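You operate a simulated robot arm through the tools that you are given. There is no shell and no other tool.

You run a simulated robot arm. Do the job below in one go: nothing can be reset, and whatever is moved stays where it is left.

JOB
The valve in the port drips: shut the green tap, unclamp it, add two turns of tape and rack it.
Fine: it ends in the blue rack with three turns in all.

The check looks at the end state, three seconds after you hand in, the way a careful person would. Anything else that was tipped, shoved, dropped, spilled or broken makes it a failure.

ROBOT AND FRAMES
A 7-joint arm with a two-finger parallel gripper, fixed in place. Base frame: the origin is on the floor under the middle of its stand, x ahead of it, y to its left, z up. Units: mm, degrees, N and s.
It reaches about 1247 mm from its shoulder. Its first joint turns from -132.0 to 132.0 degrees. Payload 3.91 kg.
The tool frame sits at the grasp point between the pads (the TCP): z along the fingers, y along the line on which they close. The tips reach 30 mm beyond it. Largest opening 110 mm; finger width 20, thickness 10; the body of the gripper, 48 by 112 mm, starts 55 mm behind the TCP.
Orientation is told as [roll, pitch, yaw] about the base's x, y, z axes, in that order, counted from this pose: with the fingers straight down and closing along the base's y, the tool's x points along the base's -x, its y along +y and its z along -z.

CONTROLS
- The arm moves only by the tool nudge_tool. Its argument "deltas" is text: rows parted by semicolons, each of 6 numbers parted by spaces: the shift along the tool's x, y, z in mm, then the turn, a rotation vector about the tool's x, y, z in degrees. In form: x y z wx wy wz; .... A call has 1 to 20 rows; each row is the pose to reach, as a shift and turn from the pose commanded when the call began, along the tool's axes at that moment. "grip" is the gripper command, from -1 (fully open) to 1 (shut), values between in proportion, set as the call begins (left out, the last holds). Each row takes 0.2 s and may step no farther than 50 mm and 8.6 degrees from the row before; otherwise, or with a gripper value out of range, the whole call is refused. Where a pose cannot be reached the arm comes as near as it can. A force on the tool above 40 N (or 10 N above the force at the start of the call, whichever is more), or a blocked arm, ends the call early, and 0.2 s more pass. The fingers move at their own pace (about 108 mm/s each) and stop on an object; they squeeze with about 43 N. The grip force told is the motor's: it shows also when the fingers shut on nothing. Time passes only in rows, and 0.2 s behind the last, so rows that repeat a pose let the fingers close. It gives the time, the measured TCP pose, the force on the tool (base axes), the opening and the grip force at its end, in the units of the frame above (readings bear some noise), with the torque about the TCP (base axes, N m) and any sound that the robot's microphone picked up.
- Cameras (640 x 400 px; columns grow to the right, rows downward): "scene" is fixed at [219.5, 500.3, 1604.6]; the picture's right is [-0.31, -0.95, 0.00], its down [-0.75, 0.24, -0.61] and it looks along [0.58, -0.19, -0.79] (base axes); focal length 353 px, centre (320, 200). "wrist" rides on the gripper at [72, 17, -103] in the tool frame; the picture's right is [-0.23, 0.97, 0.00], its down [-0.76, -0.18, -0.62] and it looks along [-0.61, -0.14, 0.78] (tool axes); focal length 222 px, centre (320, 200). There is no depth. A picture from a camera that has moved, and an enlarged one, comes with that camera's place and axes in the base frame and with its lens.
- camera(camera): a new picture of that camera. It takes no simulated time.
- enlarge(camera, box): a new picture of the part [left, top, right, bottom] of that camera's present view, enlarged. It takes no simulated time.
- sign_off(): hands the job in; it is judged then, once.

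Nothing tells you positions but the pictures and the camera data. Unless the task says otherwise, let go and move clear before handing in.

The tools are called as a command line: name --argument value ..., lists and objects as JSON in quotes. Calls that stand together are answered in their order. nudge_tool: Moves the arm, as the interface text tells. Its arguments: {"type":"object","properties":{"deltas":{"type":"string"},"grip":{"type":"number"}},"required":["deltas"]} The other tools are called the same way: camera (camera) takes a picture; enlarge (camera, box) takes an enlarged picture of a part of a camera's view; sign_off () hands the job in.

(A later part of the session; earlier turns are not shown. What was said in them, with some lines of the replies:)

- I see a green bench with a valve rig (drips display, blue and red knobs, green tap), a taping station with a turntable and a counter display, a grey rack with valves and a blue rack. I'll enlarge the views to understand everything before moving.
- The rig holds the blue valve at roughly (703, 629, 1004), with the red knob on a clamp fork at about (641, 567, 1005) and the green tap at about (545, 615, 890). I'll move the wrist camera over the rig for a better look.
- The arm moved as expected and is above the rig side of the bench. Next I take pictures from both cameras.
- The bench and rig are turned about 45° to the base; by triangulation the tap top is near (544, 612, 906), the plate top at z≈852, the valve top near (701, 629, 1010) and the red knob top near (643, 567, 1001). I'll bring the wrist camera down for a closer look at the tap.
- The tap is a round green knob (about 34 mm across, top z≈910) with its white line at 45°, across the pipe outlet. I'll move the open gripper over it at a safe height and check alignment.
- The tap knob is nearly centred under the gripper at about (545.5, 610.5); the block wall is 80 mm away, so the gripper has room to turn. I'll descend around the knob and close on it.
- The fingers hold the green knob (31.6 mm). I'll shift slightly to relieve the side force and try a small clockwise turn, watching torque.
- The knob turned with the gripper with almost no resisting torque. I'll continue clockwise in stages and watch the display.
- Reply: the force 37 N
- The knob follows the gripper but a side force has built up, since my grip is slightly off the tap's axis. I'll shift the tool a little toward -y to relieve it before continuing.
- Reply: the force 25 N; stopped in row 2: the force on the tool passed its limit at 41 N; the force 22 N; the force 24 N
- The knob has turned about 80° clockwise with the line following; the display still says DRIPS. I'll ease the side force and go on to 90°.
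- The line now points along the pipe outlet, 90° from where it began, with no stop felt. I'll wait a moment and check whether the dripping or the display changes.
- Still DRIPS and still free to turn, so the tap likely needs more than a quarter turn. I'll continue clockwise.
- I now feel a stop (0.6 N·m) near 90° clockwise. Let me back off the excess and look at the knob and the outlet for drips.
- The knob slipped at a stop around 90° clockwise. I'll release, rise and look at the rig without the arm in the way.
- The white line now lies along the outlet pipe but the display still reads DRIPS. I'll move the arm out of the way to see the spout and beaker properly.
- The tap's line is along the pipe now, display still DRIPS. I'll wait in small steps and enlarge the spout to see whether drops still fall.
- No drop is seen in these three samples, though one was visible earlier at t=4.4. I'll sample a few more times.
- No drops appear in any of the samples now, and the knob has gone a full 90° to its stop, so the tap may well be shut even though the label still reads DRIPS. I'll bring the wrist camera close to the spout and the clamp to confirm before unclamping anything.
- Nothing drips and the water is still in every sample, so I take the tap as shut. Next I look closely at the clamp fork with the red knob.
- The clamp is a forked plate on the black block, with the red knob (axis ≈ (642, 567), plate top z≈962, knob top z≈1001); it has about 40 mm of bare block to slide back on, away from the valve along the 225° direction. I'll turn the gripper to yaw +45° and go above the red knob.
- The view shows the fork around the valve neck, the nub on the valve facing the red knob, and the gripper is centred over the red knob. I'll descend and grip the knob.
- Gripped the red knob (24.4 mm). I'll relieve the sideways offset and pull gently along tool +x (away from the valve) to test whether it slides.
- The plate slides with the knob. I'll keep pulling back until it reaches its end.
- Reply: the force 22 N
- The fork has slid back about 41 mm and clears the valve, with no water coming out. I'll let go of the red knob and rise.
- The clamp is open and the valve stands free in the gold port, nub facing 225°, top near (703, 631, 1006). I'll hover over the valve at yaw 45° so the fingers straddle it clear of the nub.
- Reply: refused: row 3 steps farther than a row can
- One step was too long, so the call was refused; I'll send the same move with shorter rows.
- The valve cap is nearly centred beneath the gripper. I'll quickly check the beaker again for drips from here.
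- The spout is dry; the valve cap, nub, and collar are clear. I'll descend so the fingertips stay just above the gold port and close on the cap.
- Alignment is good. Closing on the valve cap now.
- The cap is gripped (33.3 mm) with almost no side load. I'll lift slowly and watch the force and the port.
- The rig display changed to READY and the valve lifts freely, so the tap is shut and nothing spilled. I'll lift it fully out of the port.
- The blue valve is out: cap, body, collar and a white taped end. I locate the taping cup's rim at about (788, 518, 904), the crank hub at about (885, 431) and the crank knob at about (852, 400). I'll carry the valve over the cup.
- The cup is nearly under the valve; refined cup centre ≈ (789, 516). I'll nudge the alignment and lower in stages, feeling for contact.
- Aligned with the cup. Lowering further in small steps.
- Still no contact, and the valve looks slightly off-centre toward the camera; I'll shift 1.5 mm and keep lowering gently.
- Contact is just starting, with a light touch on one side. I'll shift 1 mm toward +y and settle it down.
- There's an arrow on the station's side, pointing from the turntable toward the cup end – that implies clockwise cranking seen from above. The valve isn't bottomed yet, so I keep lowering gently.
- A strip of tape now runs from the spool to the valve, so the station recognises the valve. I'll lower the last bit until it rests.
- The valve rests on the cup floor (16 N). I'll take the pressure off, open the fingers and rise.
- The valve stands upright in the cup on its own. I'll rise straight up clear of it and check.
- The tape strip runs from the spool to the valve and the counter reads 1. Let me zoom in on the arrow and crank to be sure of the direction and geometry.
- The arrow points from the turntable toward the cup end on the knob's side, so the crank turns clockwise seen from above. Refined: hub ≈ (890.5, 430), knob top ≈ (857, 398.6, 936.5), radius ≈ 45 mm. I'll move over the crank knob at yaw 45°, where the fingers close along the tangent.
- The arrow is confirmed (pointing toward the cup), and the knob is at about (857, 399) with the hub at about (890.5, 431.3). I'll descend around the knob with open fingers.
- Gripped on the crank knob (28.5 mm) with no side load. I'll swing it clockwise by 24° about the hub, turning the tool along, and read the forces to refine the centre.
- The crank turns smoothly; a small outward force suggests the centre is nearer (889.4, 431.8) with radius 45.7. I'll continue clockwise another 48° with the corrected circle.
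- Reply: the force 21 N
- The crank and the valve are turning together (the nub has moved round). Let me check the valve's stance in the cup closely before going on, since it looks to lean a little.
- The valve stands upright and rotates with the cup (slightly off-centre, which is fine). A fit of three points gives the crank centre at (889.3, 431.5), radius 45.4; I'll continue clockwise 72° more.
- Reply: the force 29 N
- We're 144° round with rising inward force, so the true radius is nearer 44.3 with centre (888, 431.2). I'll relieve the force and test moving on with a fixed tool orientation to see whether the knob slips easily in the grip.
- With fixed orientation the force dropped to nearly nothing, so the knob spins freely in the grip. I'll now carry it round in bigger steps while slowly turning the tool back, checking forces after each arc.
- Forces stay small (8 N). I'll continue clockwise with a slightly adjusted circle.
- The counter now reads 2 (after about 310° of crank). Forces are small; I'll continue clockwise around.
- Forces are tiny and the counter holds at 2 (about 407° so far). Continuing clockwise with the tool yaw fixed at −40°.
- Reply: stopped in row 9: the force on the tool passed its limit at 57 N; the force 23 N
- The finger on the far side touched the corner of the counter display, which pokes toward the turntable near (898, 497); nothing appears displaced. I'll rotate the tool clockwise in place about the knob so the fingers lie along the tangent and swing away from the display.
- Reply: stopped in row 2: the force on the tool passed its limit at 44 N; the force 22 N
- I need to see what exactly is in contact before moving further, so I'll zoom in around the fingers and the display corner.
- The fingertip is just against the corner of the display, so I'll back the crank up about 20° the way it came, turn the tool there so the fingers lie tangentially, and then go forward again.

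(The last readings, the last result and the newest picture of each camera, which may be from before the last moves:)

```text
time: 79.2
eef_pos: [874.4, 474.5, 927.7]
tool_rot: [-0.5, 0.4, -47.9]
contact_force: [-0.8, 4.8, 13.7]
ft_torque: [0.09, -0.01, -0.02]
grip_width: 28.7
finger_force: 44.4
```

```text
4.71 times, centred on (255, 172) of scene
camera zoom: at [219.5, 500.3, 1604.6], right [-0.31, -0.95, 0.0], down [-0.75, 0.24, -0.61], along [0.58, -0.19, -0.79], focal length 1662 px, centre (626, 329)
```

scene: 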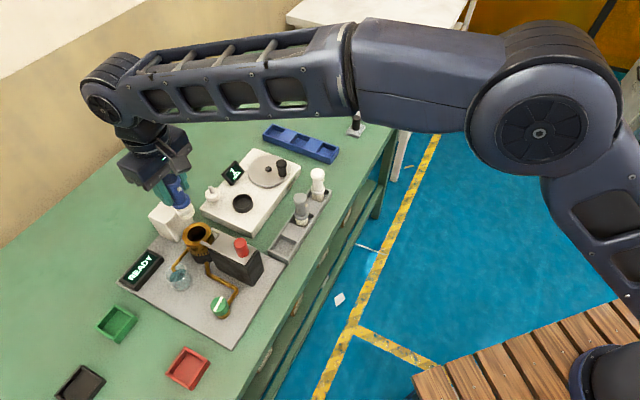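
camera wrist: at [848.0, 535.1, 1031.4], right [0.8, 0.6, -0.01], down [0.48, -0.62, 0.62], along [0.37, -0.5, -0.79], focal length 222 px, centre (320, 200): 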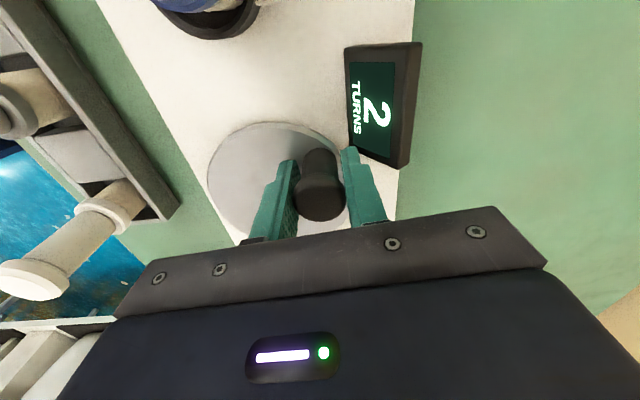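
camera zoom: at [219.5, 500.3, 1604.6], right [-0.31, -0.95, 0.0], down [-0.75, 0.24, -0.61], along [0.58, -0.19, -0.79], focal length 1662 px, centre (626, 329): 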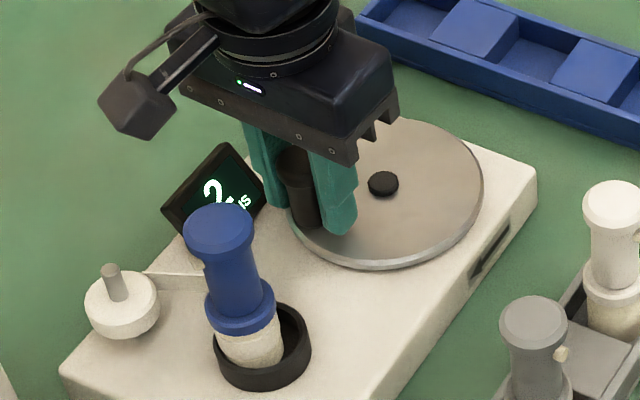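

Free again with low force. Now I rotate the tool clockwise in place (a little further back for clearance).

nudge_tool --deltas "1.8 -4.6 -0.8 0 0 0; 1.8 -4.6 -0.8 0 0 7; 1.8 -4.6 -0.8 0 0 14; 1.8 -4.6 -0.8 0 0 21; 1.8 -4.6 -0.8 0 0 28; 1.8 -4.6 -0.8 0 0 35; 1.8 -4.6 -0.8 0 0 42; 1.8 -4.6 -0.8 0 0 48; 1.8 -4.6 -0.8 0 0 48"

enlarge --camera "wrist" --box '[180, 20, 440, 220]'

```text
time: 81.2
eef_pos: [870.7, 473.1, 928.0]
tool_rot: [-0.5, -0.1, -95.9]
contact_force: [-1.0, 4.9, 11.6]
ft_torque: [0.08, -0.19, 0.04]
grip_width: 28.6
finger_force: 45.4
```

```text
2.00 times, centred on (310, 120) of wrist
camera zoom: at [897.3, 542.9, 1030.6], right [0.94, -0.33, -0.01], down [-0.25, -0.74, 0.63], along [-0.21, -0.59, -0.78], focal length 444 px, centre (340, 360)
```

zoom: 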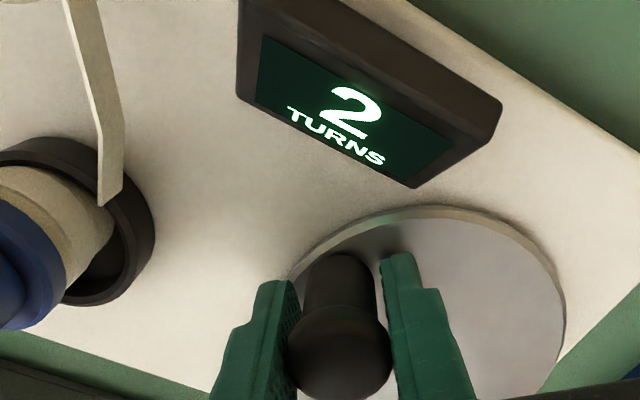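

Tool is now tangential at yaw −96°, clear of the display. I continue clockwise past the display.

nudge_tool --deltas "3.38 8.78 -0.4 0 0 0; 4.85 18.04 -0.4 0 0 0; 4.36 27.39 -0.4 0 0 0; 1.93 36.43 -0.4 0 0 0; -2.32 44.78 -0.4 0 0 -3; -8.21 52.06 -0.4 0 0 -6; -15.49 57.95 -0.4 0 0 -9; -23.84 62.2 -0.4 0 0 -12; -32.88 64.63 -0.4 0 0 -15; -32.88 64.63 -0.4 0 0 -15"

camera --camera "wrist"

enlarge --camera "scene" --box '[190, 90, 350, 230]'

```text
time: 83.4
eef_pos: [932.4, 432.9, 927.4]
tool_rot: [-0.8, 0.1, -80.9]
contact_force: [-9.7, -0.8, 8.3]
ft_torque: [0.11, -0.21, 0.02]
grip_width: 28.6
finger_force: 44.9
```

```text
taken
camera wrist: at [939.3, 507.5, 1030.8], right [1.0, -0.07, -0.01], down [-0.05, -0.78, 0.62], along [-0.05, -0.62, -0.78], focal length 222 px, centre (320, 200)
```

wrist: 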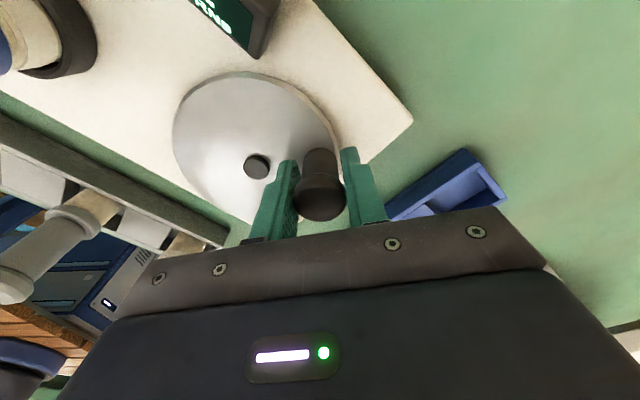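

```text
2.86 times, centred on (270, 160) of scene
camera zoom: at [219.5, 500.3, 1604.6], right [-0.31, -0.95, 0.0], down [-0.75, 0.24, -0.61], along [0.58, -0.19, -0.79], focal length 1009 px, centre (463, 314)
```

zoom: 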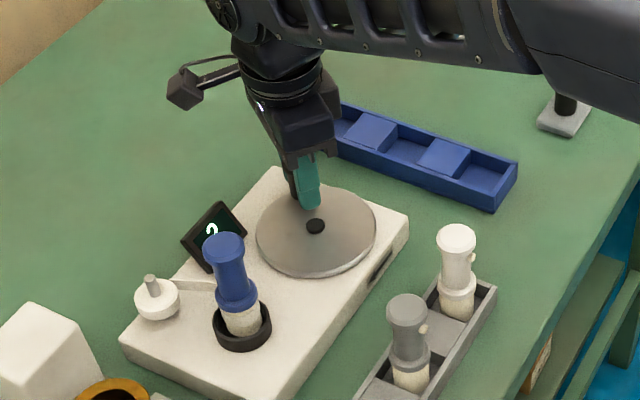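

Past the display, about 582° done, forces low, counter 2. Continuing clockwise for the last stretch.

nudge_tool --deltas "-9.03 -2.29 -0.3 0 0 -5; -17.55 -6.09 -0.3 0 0 -10; -25.09 -11.57 -0.3 0 0 -15; -31.33 -18.49 -0.3 0 0 -20; -35.99 -26.57 -0.3 0 0 -25; -38.88 -35.44 -0.3 0 0 -30; -39.85 -44.71 -0.3 0 0 -35; -38.88 -53.98 -0.3 0 0 -40; -38.88 -53.98 -0.3 0 0 -40"

camera --camera "wrist"

enlarge --camera "scene" --box '[190, 90, 350, 230]'

```text
time: 85.4
eef_pos: [882.7, 385.4, 928.1]
tool_rot: [-0.4, 0.5, -40.8]
contact_force: [-1.2, -3.0, -6.6]
ft_torque: [0.3, -0.02, 0.02]
grip_width: 28.8
finger_force: 44.5
```

```text
taken
camera wrist: at [842.6, 446.1, 1031.4], right [0.81, 0.59, -0.01], down [0.47, -0.63, 0.62], along [0.36, -0.5, -0.79], focal length 222 px, centre (320, 200)
```

wrist: 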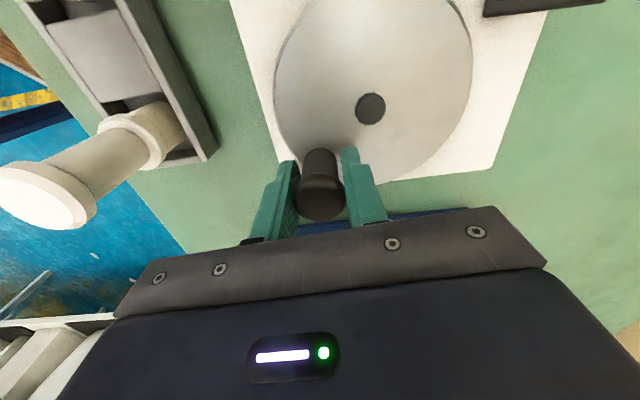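

```text
2.86 times, centred on (270, 160) of scene
camera zoom: at [219.5, 500.3, 1604.6], right [-0.31, -0.95, 0.0], down [-0.75, 0.24, -0.61], along [0.58, -0.19, -0.79], focal length 1009 px, centre (463, 314)
```

zoom: 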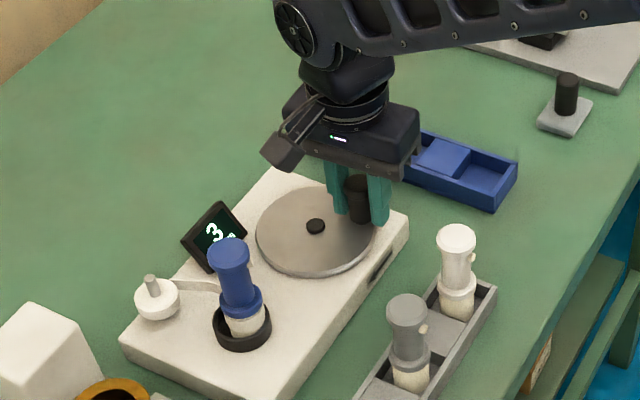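

The counter reads 3 at about 678°. I'll complete the remaining 42° so that exactly two full turns are wound.

nudge_tool --deltas "7.91 -5 0.3 0 0 0; 16.67 -8.19 0.3 0 0 0; 25.9 -9.48 0.3 0 0 0; 31.35 -9.34 0.3 0 0 0; 31.35 -9.34 0.3 0 0 0"

camera --camera "wrist"

enlarge --camera "scene" --box '[190, 90, 350, 230]'

```text
time: 86.6
eef_pos: [855.3, 400.0, 927.3]
tool_rot: [-0.2, 0.6, -41.0]
contact_force: [8.2, 8.1, -3.3]
ft_torque: [0.1, -0.01, 0.0]
grip_width: 28.7
finger_force: 45.2
```

```text
taken
camera wrist: at [813.2, 460.0, 1031.3], right [0.81, 0.59, -0.01], down [0.47, -0.63, 0.62], along [0.36, -0.5, -0.79], focal length 222 px, centre (320, 200)
```

wrist: 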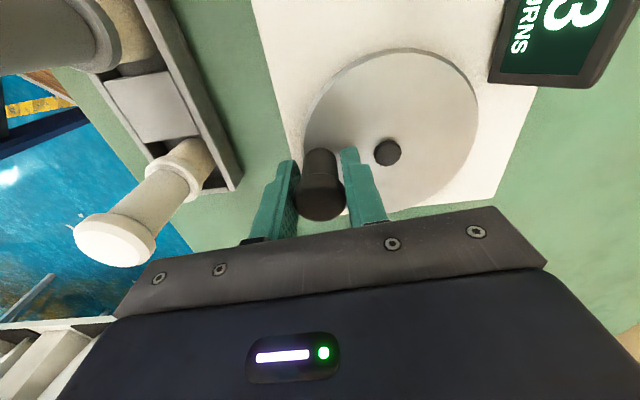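

```text
2.86 times, centred on (270, 160) of scene
camera zoom: at [219.5, 500.3, 1604.6], right [-0.31, -0.95, 0.0], down [-0.75, 0.24, -0.61], along [0.58, -0.19, -0.79], focal length 1009 px, centre (463, 314)
```

zoom: 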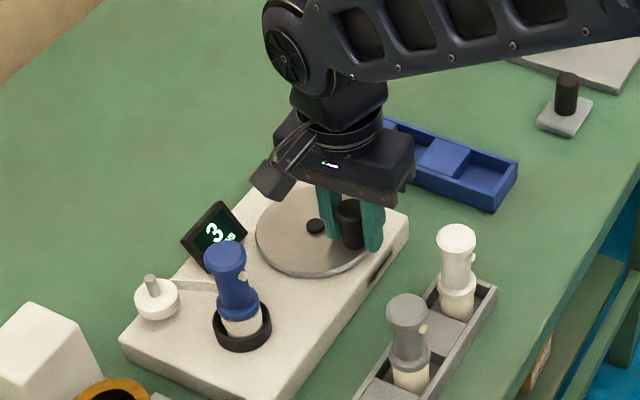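

Counter reads 3 and the crank is back at its starting place after two full turns. I'll open the fingers a little and lift off the knob.

nudge_tool --deltas "0 0 0 0 0 0; 0 0 0 0 0 0; 0 0 0 0 0 0" --grip 0.15

nudge_tool --deltas "0 0 -30 0 0 0; 0 0 -70 0 0 0; 0 0 -115 0 0 0; 0 0 -160 0 0 0; 0 0 -190 0 0 0; 0 0 -190 0 0 0"

camera --camera "scene"

enlarge --camera "scene" --box '[190, 110, 350, 240]'

camera --camera "wrist"

```text
time: 87.4
eef_pos: [854.3, 398.9, 926.3]
tool_rot: [-0.5, 0.5, -40.9]
contact_force: [0.0, 0.5, 0.9]
ft_torque: [0.0, 0.03, -0.02]
grip_width: 46.8
finger_force: 0.1
```

```text
time: 88.8
eef_pos: [857.0, 398.8, 1118.3]
tool_rot: [-0.4, 0.6, -40.9]
contact_force: [0.1, 0.0, -0.4]
ft_torque: [0.02, -0.04, 0.01]
grip_width: 46.8
finger_force: 0.0
```

```text
taken
```

scene: 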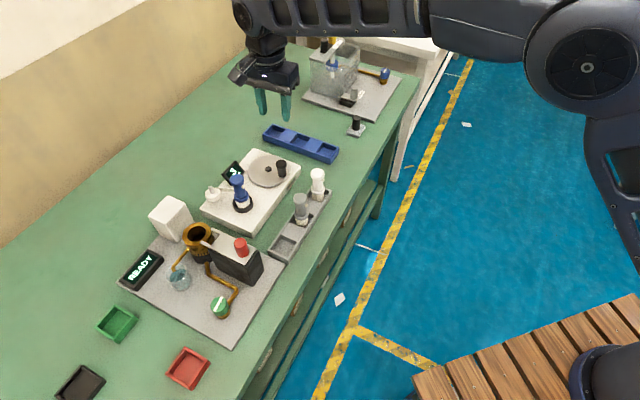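

```text
3.08 times, centred on (270, 175) of scene
camera zoom: at [219.5, 500.3, 1604.6], right [-0.31, -0.95, 0.0], down [-0.75, 0.24, -0.61], along [0.58, -0.19, -0.79], focal length 1087 px, centre (474, 277)
```

zoom: 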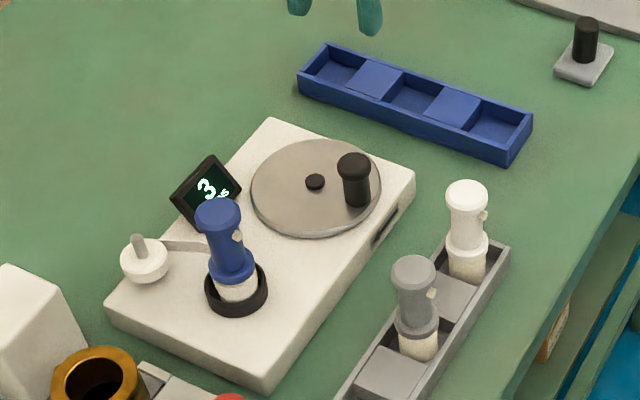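

```text
taken
camera wrist: at [816.4, 459.8, 1221.7], right [0.81, 0.59, -0.01], down [0.47, -0.63, 0.62], along [0.36, -0.5, -0.79], focal length 222 px, centre (320, 200)
```

wrist: 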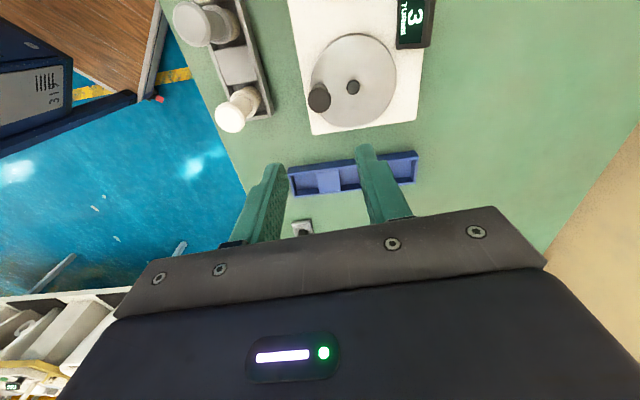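

Two turns are on (counter 3) and everything stands as before. I'll level the small tool tilt, turn back to yaw 45°, and move above the valve in the cup.

nudge_tool --deltas "0 0 0 -0.4 -0.6 0; 0 0 0 -0.4 -0.6 0"

nudge_tool --deltas "12 4.5 0 0 0 -8; 24 9 0 0 0 -16; 36 13 0 0 0 -24; 48 17 0 0 0 -32; 60 22 0 0 0 -40; 72 26 0 0 0 -48; 84 30.5 0 0 0 -56; 96 35 0 0 0 -64; 108 39 0 0 0 -72; 120 43.5 0 0 0 -80; 129.6 47 0 0 0 -86; 129.6 47 0 0 0 -86" --grip -0.2

camera --camera "wrist"

enlarge --camera "wrist" --box '[220, 60, 420, 220]'

```text
time: 89.4
eef_pos: [857.2, 400.3, 1118.1]
tool_rot: [0.0, -0.1, -40.9]
contact_force: [-0.1, 0.5, -0.2]
ft_torque: [0.01, -0.02, 0.01]
grip_width: 46.6
finger_force: 0.1
```

```text
time: 92.0
eef_pos: [789.6, 520.0, 1116.4]
tool_rot: [-0.1, 0.0, 45.2]
contact_force: [0.4, 0.6, 0.0]
ft_torque: [-0.01, 0.0, 0.01]
grip_width: 66.0
finger_force: 0.0
```

```text
taken
camera wrist: at [728.1, 480.9, 1220.5], right [-0.53, 0.85, 0.0], down [0.66, 0.42, 0.62], along [0.53, 0.33, -0.78], focal length 222 px, centre (320, 200)
```

wrist: 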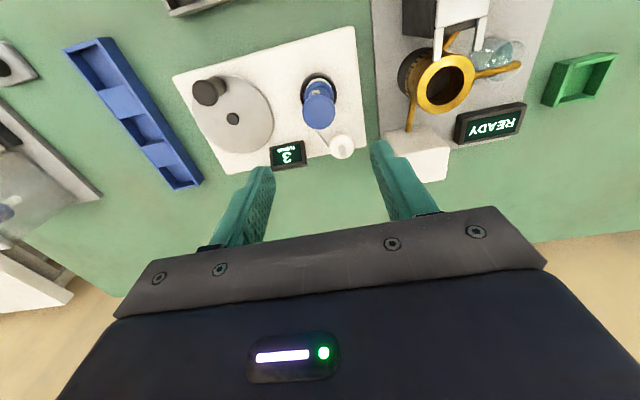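

```text
2.50 times, centred on (320, 140) of wrist
camera zoom: at [728.1, 480.9, 1220.5], right [-0.53, 0.85, 0.0], down [0.66, 0.42, 0.62], along [0.53, 0.33, -0.78], focal length 555 px, centre (320, 350)
```

zoom: 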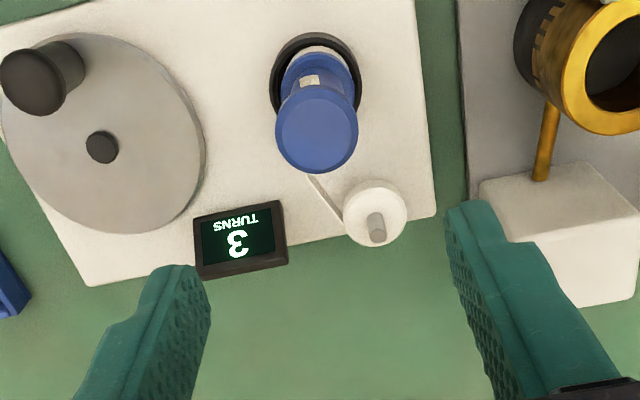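

The valve is under the gripper with its nub facing the camera as before. I'll descend to the same height at which I released it and grip the cap.

nudge_tool --deltas "1.1 -1.2 40 0 0 0; 1.1 -1.2 80 0 0 0; 1.1 -1.2 115 0 0 0; 1.1 -1.2 135 0 0 0; 1.1 -1.2 144 0 0 0; 1.1 -1.2 144 0 0 0"

enlarge --camera "wrist" --box '[220, 80, 420, 240]'

```text
time: 93.4
eef_pos: [788.5, 517.2, 972.7]
tool_rot: [-0.1, 0.0, 45.0]
contact_force: [-0.2, 0.7, -0.2]
ft_torque: [-0.03, -0.03, 0.0]
grip_width: 66.0
finger_force: 0.1
```

```text
2.50 times, centred on (320, 160) of wrist
camera zoom: at [727.4, 478.2, 1076.7], right [-0.53, 0.85, 0.0], down [0.66, 0.42, 0.62], along [0.53, 0.33, -0.78], focal length 555 px, centre (320, 300)
```

zoom: 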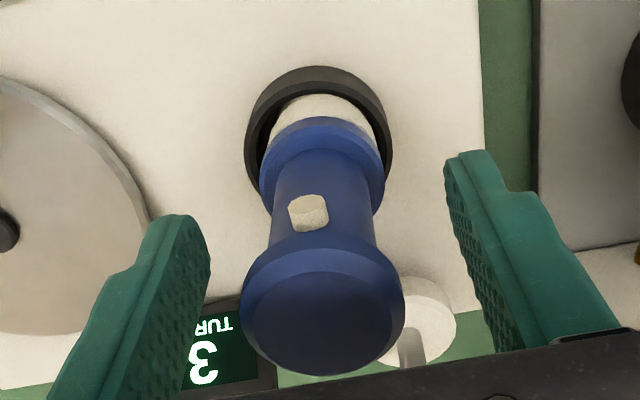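

Good alignment. Closing on the cap.

nudge_tool --deltas "-0.8 0.7 0 0 0 0; -0.8 0.7 0 0 0 0; -0.8 0.7 0 0 0 0; -0.8 0.7 0 0 0 0" --grip 1

enlarge --camera "wrist" --box '[220, 80, 420, 240]'

```text
time: 94.4
eef_pos: [790.3, 518.9, 971.9]
tool_rot: [-0.1, 0.0, 45.1]
contact_force: [-0.5, -0.4, 3.0]
ft_torque: [-0.01, 0.04, -0.02]
grip_width: 33.0
finger_force: 43.4
```

```text
2.50 times, centred on (320, 160) of wrist
camera zoom: at [727.9, 479.7, 1076.8], right [-0.53, 0.85, 0.0], down [0.66, 0.42, 0.62], along [0.53, 0.33, -0.78], focal length 555 px, centre (320, 300)
```

zoom: 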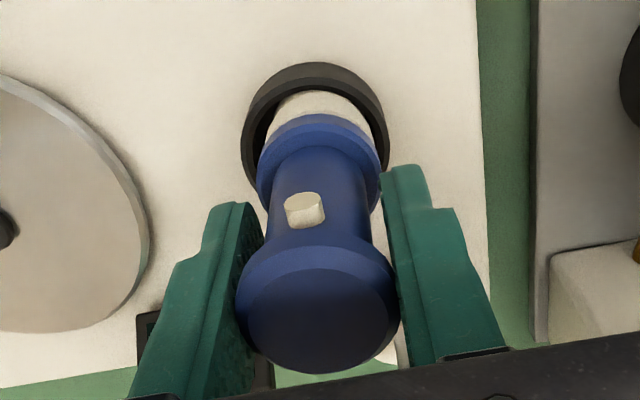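

The valve is gripped again (33 mm). I'll lift slowly out of the cup and watch.

nudge_tool --deltas "0 0 -5 0 0 0; 0 0 -12 0 0 0; 0 0 -22 0 0 0; 0 0 -22 0 0 0"

enlarge --camera "scene" --box '[190, 130, 310, 230]'

```text
time: 95.4
eef_pos: [789.1, 518.7, 994.2]
tool_rot: [-0.1, -0.1, 45.0]
contact_force: [-0.4, -0.1, -2.0]
ft_torque: [-0.01, 0.0, 0.02]
grip_width: 32.6
finger_force: 43.6
```

```text
4.00 times, centred on (250, 180) of scene
camera zoom: at [219.5, 500.3, 1604.6], right [-0.31, -0.95, 0.0], down [-0.75, 0.24, -0.61], along [0.58, -0.19, -0.79], focal length 1413 px, centre (600, 280)
```

zoom: 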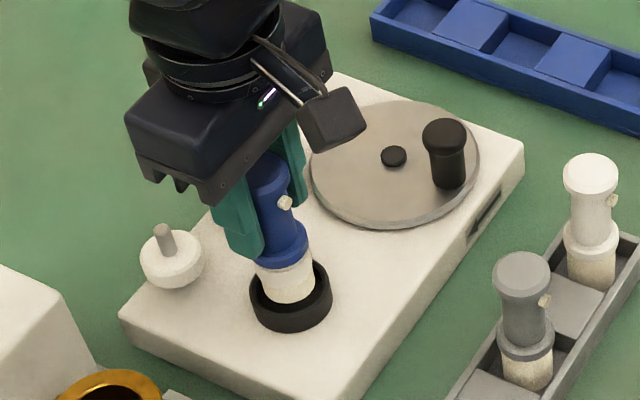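

Lifted free; the tape strip has let go. I'll rise to a safe height and carry the valve above the near pocket of the blue rack, estimated at about (925, 261).

nudge_tool --deltas "0 0 -40 0 0 0; 0 0 -80 0 0 0; 0 0 -120 0 0 0; 0 0 -120 0 0 0"

nudge_tool --deltas "12 -40 0 0 0 0; 25 -80 0 0 0 0; 37 -119 0 0 0 0; 50 -159 0 0 0 0; 62 -199 0 0 0 0; 74 -238 0 0 0 0; 86.7 -277.7 0 0 0 0; 86.7 -277.7 0 0 0 0"

camera --camera "wrist"

enlarge --camera "wrist" --box '[220, 40, 440, 220]'

camera --camera "scene"

enlarge --camera "scene" --box '[250, 90, 370, 190]'

```text
time: 96.4
eef_pos: [787.9, 519.4, 1115.5]
tool_rot: [0.0, 0.0, 45.1]
contact_force: [1.3, 0.5, -2.0]
ft_torque: [0.01, 0.0, 0.01]
grip_width: 32.9
finger_force: 42.8
```

```text
time: 98.2
eef_pos: [924.5, 261.1, 1115.3]
tool_rot: [-0.1, 0.1, 45.1]
contact_force: [-1.1, -0.3, -0.8]
ft_torque: [-0.01, -0.02, 0.02]
grip_width: 32.9
finger_force: 43.7
```

```text
taken
camera wrist: at [862.9, 221.7, 1218.7], right [-0.53, 0.85, 0.0], down [0.66, 0.42, 0.62], along [0.53, 0.33, -0.78], focal length 222 px, centre (320, 200)
```

wrist: 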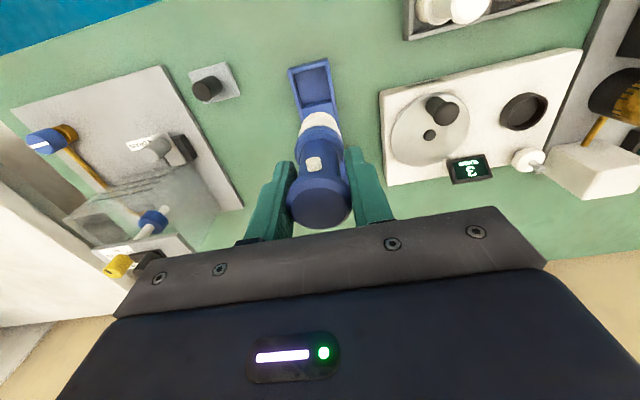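

```text
2.22 times, centred on (330, 130) of wrist
camera zoom: at [862.9, 221.7, 1218.7], right [-0.53, 0.85, 0.0], down [0.66, 0.42, 0.62], along [0.53, 0.33, -0.78], focal length 494 px, centre (298, 356)
```

zoom: 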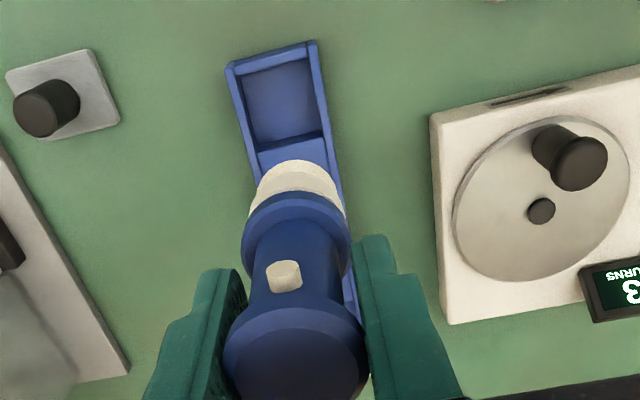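

```text
taken
```

scene: 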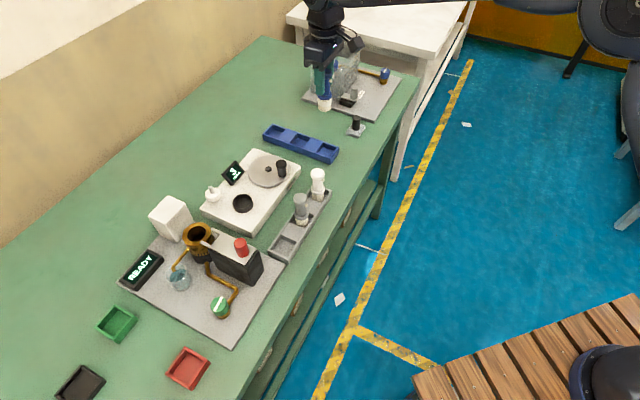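

```text
4.00 times, centred on (310, 140) of scene
camera zoom: at [219.5, 500.3, 1604.6], right [-0.31, -0.95, 0.0], down [-0.75, 0.24, -0.61], along [0.58, -0.19, -0.79], focal length 1413 px, centre (360, 440)
```

zoom: 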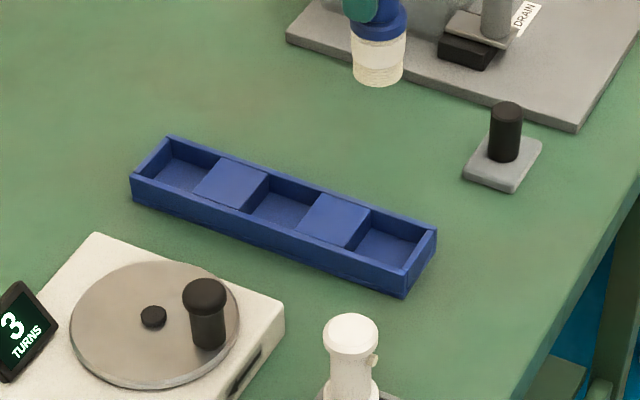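

The near pocket's centre triangulates to about (929.5, 250), rack walls top at z≈871. I'll shift over it and lower partway to check alignment.

nudge_tool --deltas "4.9 -10.1 0 0 0 0; 4.9 -10.1 40 0 0 0; 4.9 -10.1 80 0 0 0; 4.9 -10.1 110 0 0 0; 4.9 -10.1 110 0 0 0"

enlarge --camera "wrist" --box '[220, 40, 440, 220]'

enlarge --camera "scene" --box '[260, 90, 360, 180]'

```text
time: 99.4
eef_pos: [931.0, 250.6, 1004.4]
tool_rot: [-0.2, 0.1, 45.0]
contact_force: [0.0, 0.2, -1.3]
ft_torque: [-0.01, -0.01, 0.0]
grip_width: 33.1
finger_force: 42.9
```

```text
2.22 times, centred on (330, 130) of wrist
camera zoom: at [869.0, 211.2, 1108.3], right [-0.53, 0.85, 0.0], down [0.66, 0.42, 0.62], along [0.53, 0.33, -0.78], focal length 494 px, centre (298, 356)
```

zoom: 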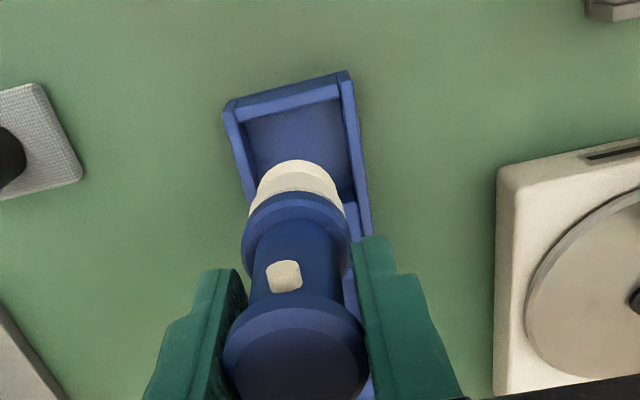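

```text
4.44 times, centred on (310, 135) of scene
camera zoom: at [219.5, 500.3, 1604.6], right [-0.31, -0.95, 0.0], down [-0.75, 0.24, -0.61], along [0.58, -0.19, -0.79], focal length 1570 px, centre (364, 489)
```

zoom: 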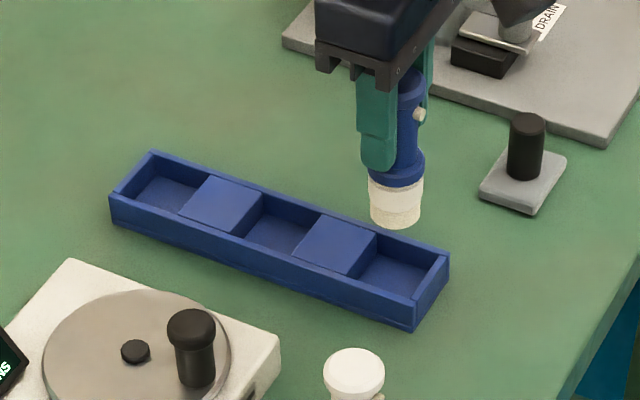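

I refine by about 2–3 mm and lower into the pocket in stages.

nudge_tool --deltas "2 2.2 0 0 0 0; 2 2.2 20 0 0 0; 2 2.2 40 0 0 0; 2 2.2 40 0 0 0"

enlarge --camera "wrist" --box '[220, 40, 440, 220]'

enlarge --camera "scene" --box '[280, 110, 360, 180]'

```text
time: 100.4
eef_pos: [926.3, 251.4, 964.9]
tool_rot: [-0.1, 0.0, 45.1]
contact_force: [-0.1, -0.7, -1.4]
ft_torque: [0.01, 0.0, -0.02]
grip_width: 32.9
finger_force: 43.0
```

```text
2.22 times, centred on (330, 130) of wrist
camera zoom: at [865.1, 212.2, 1069.2], right [-0.53, 0.85, 0.0], down [0.66, 0.42, 0.62], along [0.53, 0.33, -0.78], focal length 494 px, centre (298, 356)
```

zoom: 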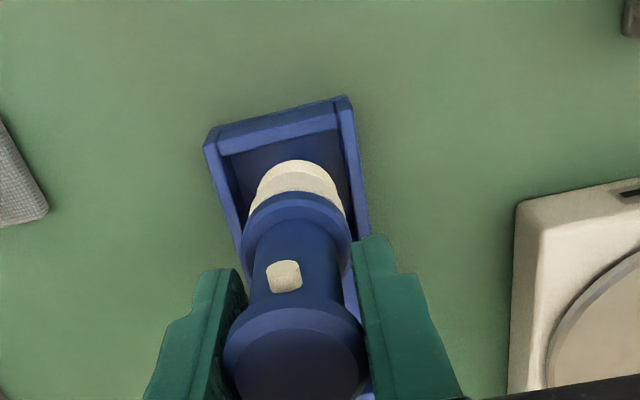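

```text
5.71 times, centred on (320, 145) of scene
camera zoom: at [219.5, 500.3, 1604.6], right [-0.31, -0.95, 0.0], down [-0.75, 0.24, -0.61], along [0.58, -0.19, -0.79], focal length 2018 px, centre (320, 514)
```

zoom: 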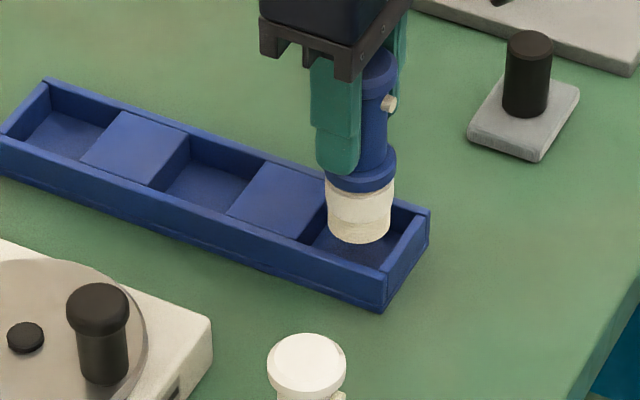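

Nearly centred; a 1.8 mm correction and further down.

nudge_tool --deltas "-0.5 -1.8 0 0 0 0; -0.5 -1.8 8 0 0 0; -0.5 -1.8 16 0 0 0; -0.5 -1.8 16 0 0 0"

enlarge --camera "wrist" --box '[220, 40, 440, 220]'

enlarge --camera "scene" --box '[280, 110, 360, 180]'

```text
time: 101.4
eef_pos: [928.9, 250.8, 949.4]
tool_rot: [0.0, -0.1, 45.1]
contact_force: [-0.5, -0.6, -1.2]
ft_torque: [-0.03, -0.01, 0.01]
grip_width: 33.0
finger_force: 42.9
```

```text
2.22 times, centred on (330, 130) of wrist
camera zoom: at [866.2, 211.2, 1052.7], right [-0.53, 0.85, 0.0], down [0.66, 0.42, 0.62], along [0.53, 0.33, -0.78], focal length 494 px, centre (298, 356)
```

zoom: 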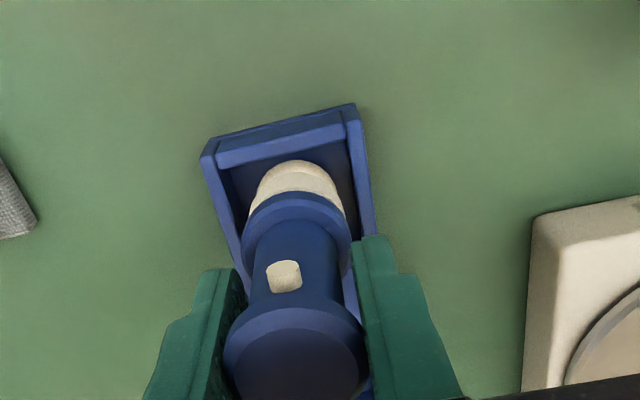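

```text
5.71 times, centred on (320, 145) of scene
camera zoom: at [219.5, 500.3, 1604.6], right [-0.31, -0.95, 0.0], down [-0.75, 0.24, -0.61], along [0.58, -0.19, -0.79], focal length 2018 px, centre (320, 514)
```

zoom: 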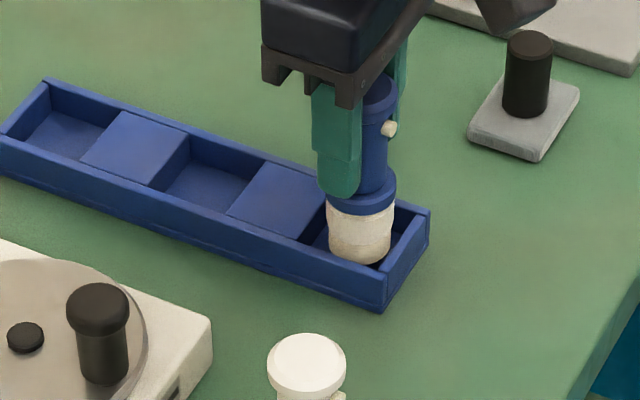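

nudge_tool --deltas "-0.5 -1 3 0 0 0; -0.5 -1 6 0 0 0; -0.5 -1 8 0 0 0; -0.5 -1 8 0 0 0"

nudge_tool --deltas "0 0 2 0 0 0; 0 0 3 0 0 0; 0 0 3 0 0 0"

enlarge --camera "wrist" --box '[220, 40, 440, 220]'

enlarge --camera "scene" --box '[280, 110, 360, 180]'

```text
time: 102.4
eef_pos: [927.6, 249.5, 941.9]
tool_rot: [-0.1, 0.0, 45.1]
contact_force: [-0.4, -0.8, -0.2]
ft_torque: [0.04, 0.01, 0.02]
grip_width: 32.8
finger_force: 42.7
```

```text
time: 103.2
eef_pos: [928.1, 249.9, 940.4]
tool_rot: [-0.2, -0.1, 45.2]
contact_force: [-1.2, -2.5, 9.9]
ft_torque: [-0.16, 0.15, 0.04]
grip_width: 33.1
finger_force: 42.7
```

```text
2.22 times, centred on (330, 130) of wrist
camera zoom: at [866.6, 210.6, 1043.3], right [-0.53, 0.85, 0.0], down [0.66, 0.41, 0.62], along [0.53, 0.33, -0.78], focal length 494 px, centre (298, 356)
```

zoom: 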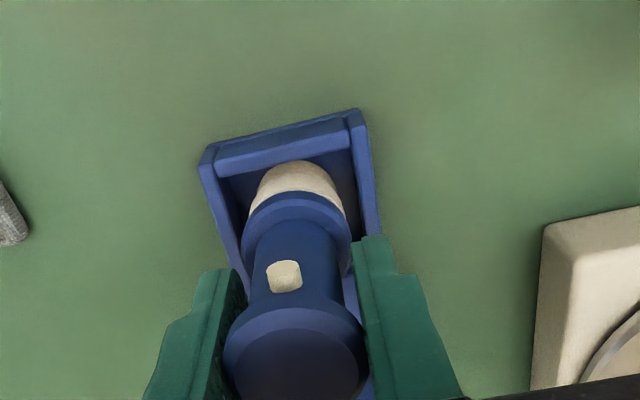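

```text
5.71 times, centred on (320, 145) of scene
camera zoom: at [219.5, 500.3, 1604.6], right [-0.31, -0.95, 0.0], down [-0.75, 0.24, -0.61], along [0.58, -0.19, -0.79], focal length 2018 px, centre (320, 514)
```

zoom: 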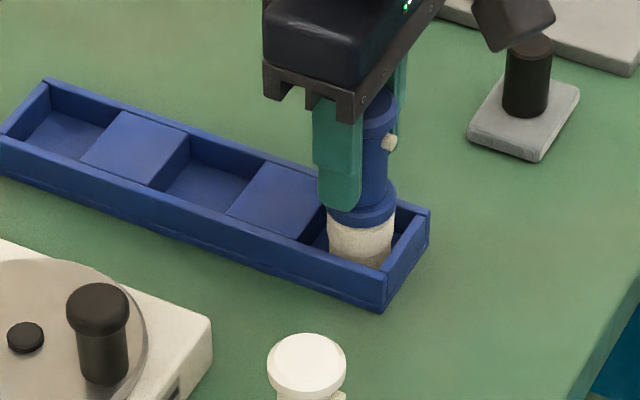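

The valve has bottomed in the pocket (about 10 N). I'll ease off slightly and open the fingers.

nudge_tool --deltas "0 0 -0.8 0 0 0; 0 0 -0.8 0 0 0"

nudge_tool --deltas "0 0 0 0 0 0; 0 0 0 0 0 0; 0 0 0 0 0 0" --grip -0.2

enlarge --camera "wrist" --box '[220, 60, 440, 240]'

enlarge --camera "scene" --box '[280, 110, 360, 180]'

```text
time: 103.8
eef_pos: [928.2, 249.5, 939.0]
tool_rot: [-0.2, 0.1, 45.1]
contact_force: [-0.6, -0.2, 5.3]
ft_torque: [-0.05, -0.04, 0.0]
grip_width: 32.6
finger_force: 42.5
```

```text
time: 104.6
eef_pos: [927.8, 249.2, 939.7]
tool_rot: [-0.1, -0.1, 45.1]
contact_force: [-0.2, -0.3, 0.3]
ft_torque: [0.03, 0.01, 0.01]
grip_width: 66.1
finger_force: 0.1
```

```text
2.22 times, centred on (330, 150) of wrist
camera zoom: at [866.9, 210.8, 1043.3], right [-0.53, 0.85, 0.0], down [0.66, 0.42, 0.62], along [0.53, 0.33, -0.78], focal length 494 px, centre (298, 311)
```

zoom: 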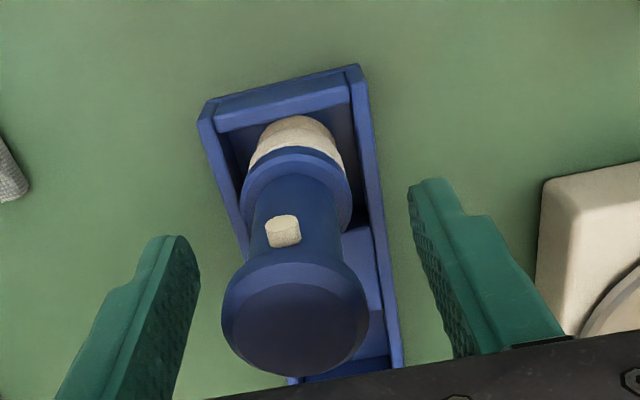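

```text
5.71 times, centred on (320, 145) of scene
camera zoom: at [219.5, 500.3, 1604.6], right [-0.31, -0.95, 0.0], down [-0.75, 0.24, -0.61], along [0.58, -0.19, -0.79], focal length 2018 px, centre (320, 514)
```

zoom: 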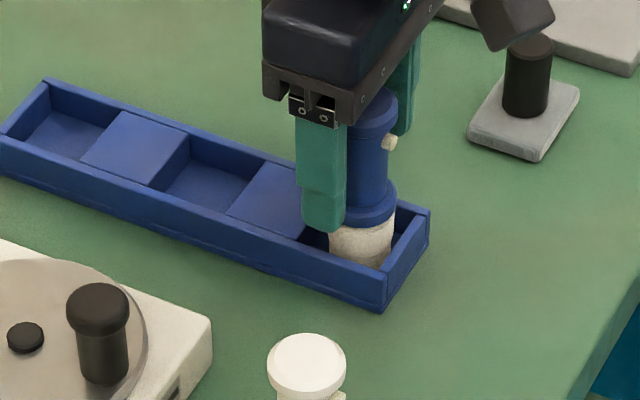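

The valve stands in the blue rack's pocket on its own. I'll rise straight up and move well clear.

nudge_tool --deltas "0 0 -25 0 0 0; 0 0 -60 0 0 0; 0 0 -100 0 0 0; 0 0 -145 0 0 0; 0 0 -190 0 0 0; 0 0 -230 0 0 0; 0 0 -230 0 0 0"

camera --camera "scene"

enlarge --camera "scene" --box '[250, 90, 370, 190]'

camera --camera "wrist"

```text
time: 106.2
eef_pos: [929.3, 251.5, 1173.1]
tool_rot: [-0.1, 0.0, 45.1]
contact_force: [-0.6, -0.1, 1.0]
ft_torque: [-0.01, 0.0, 0.03]
grip_width: 66.2
finger_force: 0.1
```

```text
taken
```

scene: 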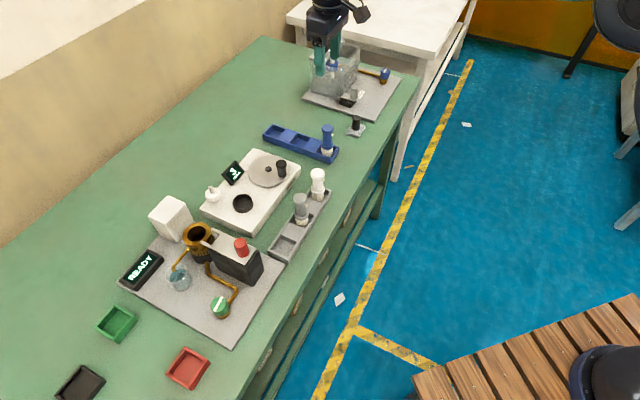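

```text
4.00 times, centred on (310, 140) of scene
camera zoom: at [219.5, 500.3, 1604.6], right [-0.31, -0.95, 0.0], down [-0.75, 0.24, -0.61], along [0.58, -0.19, -0.79], focal length 1413 px, centre (360, 440)
```

zoom: 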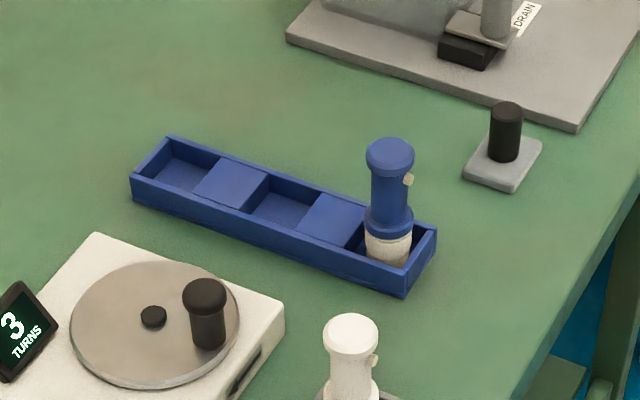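

```text
taken
camera wrist: at [867.1, 212.6, 1275.0], right [-0.53, 0.85, 0.0], down [0.66, 0.42, 0.62], along [0.53, 0.33, -0.78], focal length 222 px, centre (320, 200)
```

wrist: 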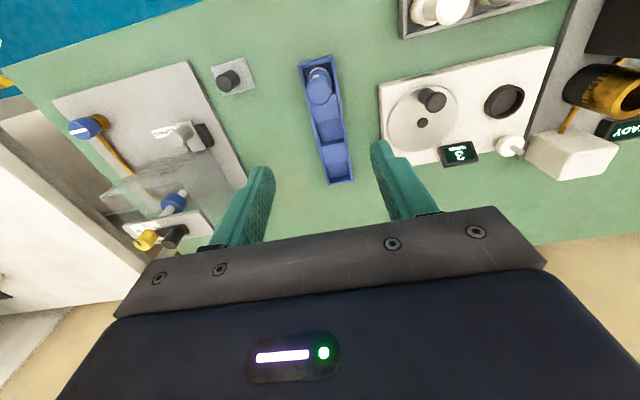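

Everything looks right from afar. A last close check of the valve in the rack, the taping station and the rig before handing in.

enlarge --camera "scene" --box '[305, 115, 350, 170]'

enlarge --camera "scene" --box '[110, 190, 300, 350]'

enlarge --camera "scene" --box '[190, 130, 340, 260]'

```text
7.27 times, centred on (328, 142) of scene
camera zoom: at [219.5, 500.3, 1604.6], right [-0.31, -0.95, 0.0], down [-0.75, 0.24, -0.61], along [0.58, -0.19, -0.79], focal length 2569 px, centre (266, 618)
```

zoom: 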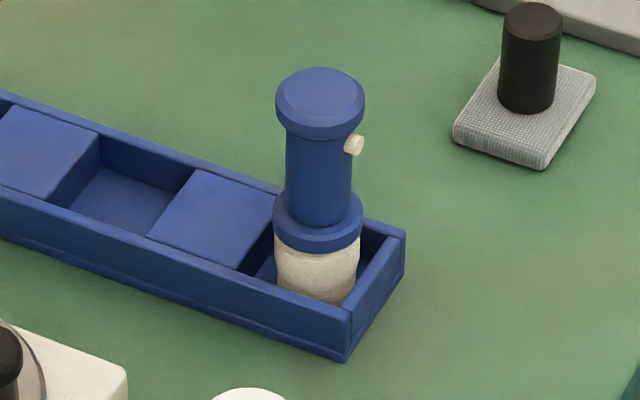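

```text
2.50 times, centred on (205, 270) of scene
camera zoom: at [219.5, 500.3, 1604.6], right [-0.31, -0.95, 0.0], down [-0.75, 0.24, -0.61], along [0.58, -0.19, -0.79], focal length 883 px, centre (608, 25)
```

zoom: 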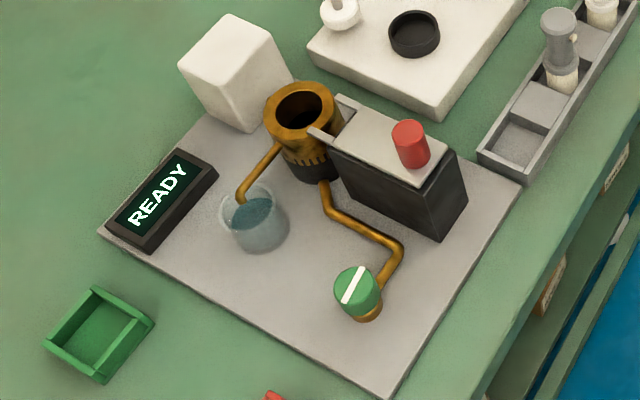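

```text
3.08 times, centred on (265, 195) of scene
camera zoom: at [219.5, 500.3, 1604.6], right [-0.31, -0.95, 0.0], down [-0.75, 0.24, -0.61], along [0.58, -0.19, -0.79], focal length 1087 px, centre (489, 215)
```

zoom: 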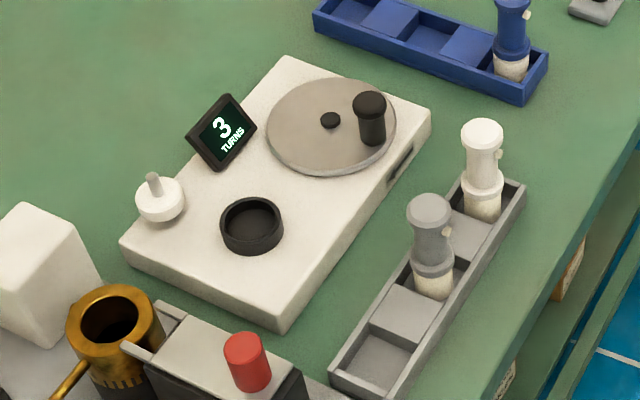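

The blue valve stands upright in the blue rack, the counter shows 3 turns, the tap is shut and the rig reads READY. Nothing looks moved or spilled and the arm is clear, so I'm handing in.

sign_off

```text
The job is handed in.
```

I shut the green tap, unclamped the blue valve and wound two more turns of tape on it. It now stands upright in the end pocket of the blue rack nearest the robot.

- **Tap and port:** I turned the tap 90° clockwise until it hit its stop, and saw no drips after that. The rig display kept reading DRIPS until the valve came out, then changed to READY. I saw no water spilled.
- **Clamp:** I slid the fork back about 41 mm to free the valve and left it open.
- **Tape:** I cranked two full turns clockwise, the way the station's arrow points, and the counter went from 1 to 3.
- **Contact along the way:** On the second crank turn a finger pressed against a corner of the taping station's counter display, peaking at about 57 N. I backed off and went around it. In the final pictures the display and station look unmoved, but that is the one contact I had with anything outside the job.

The other valves and the beaker look as they did at the start. I let go and moved the arm clear before handing in.
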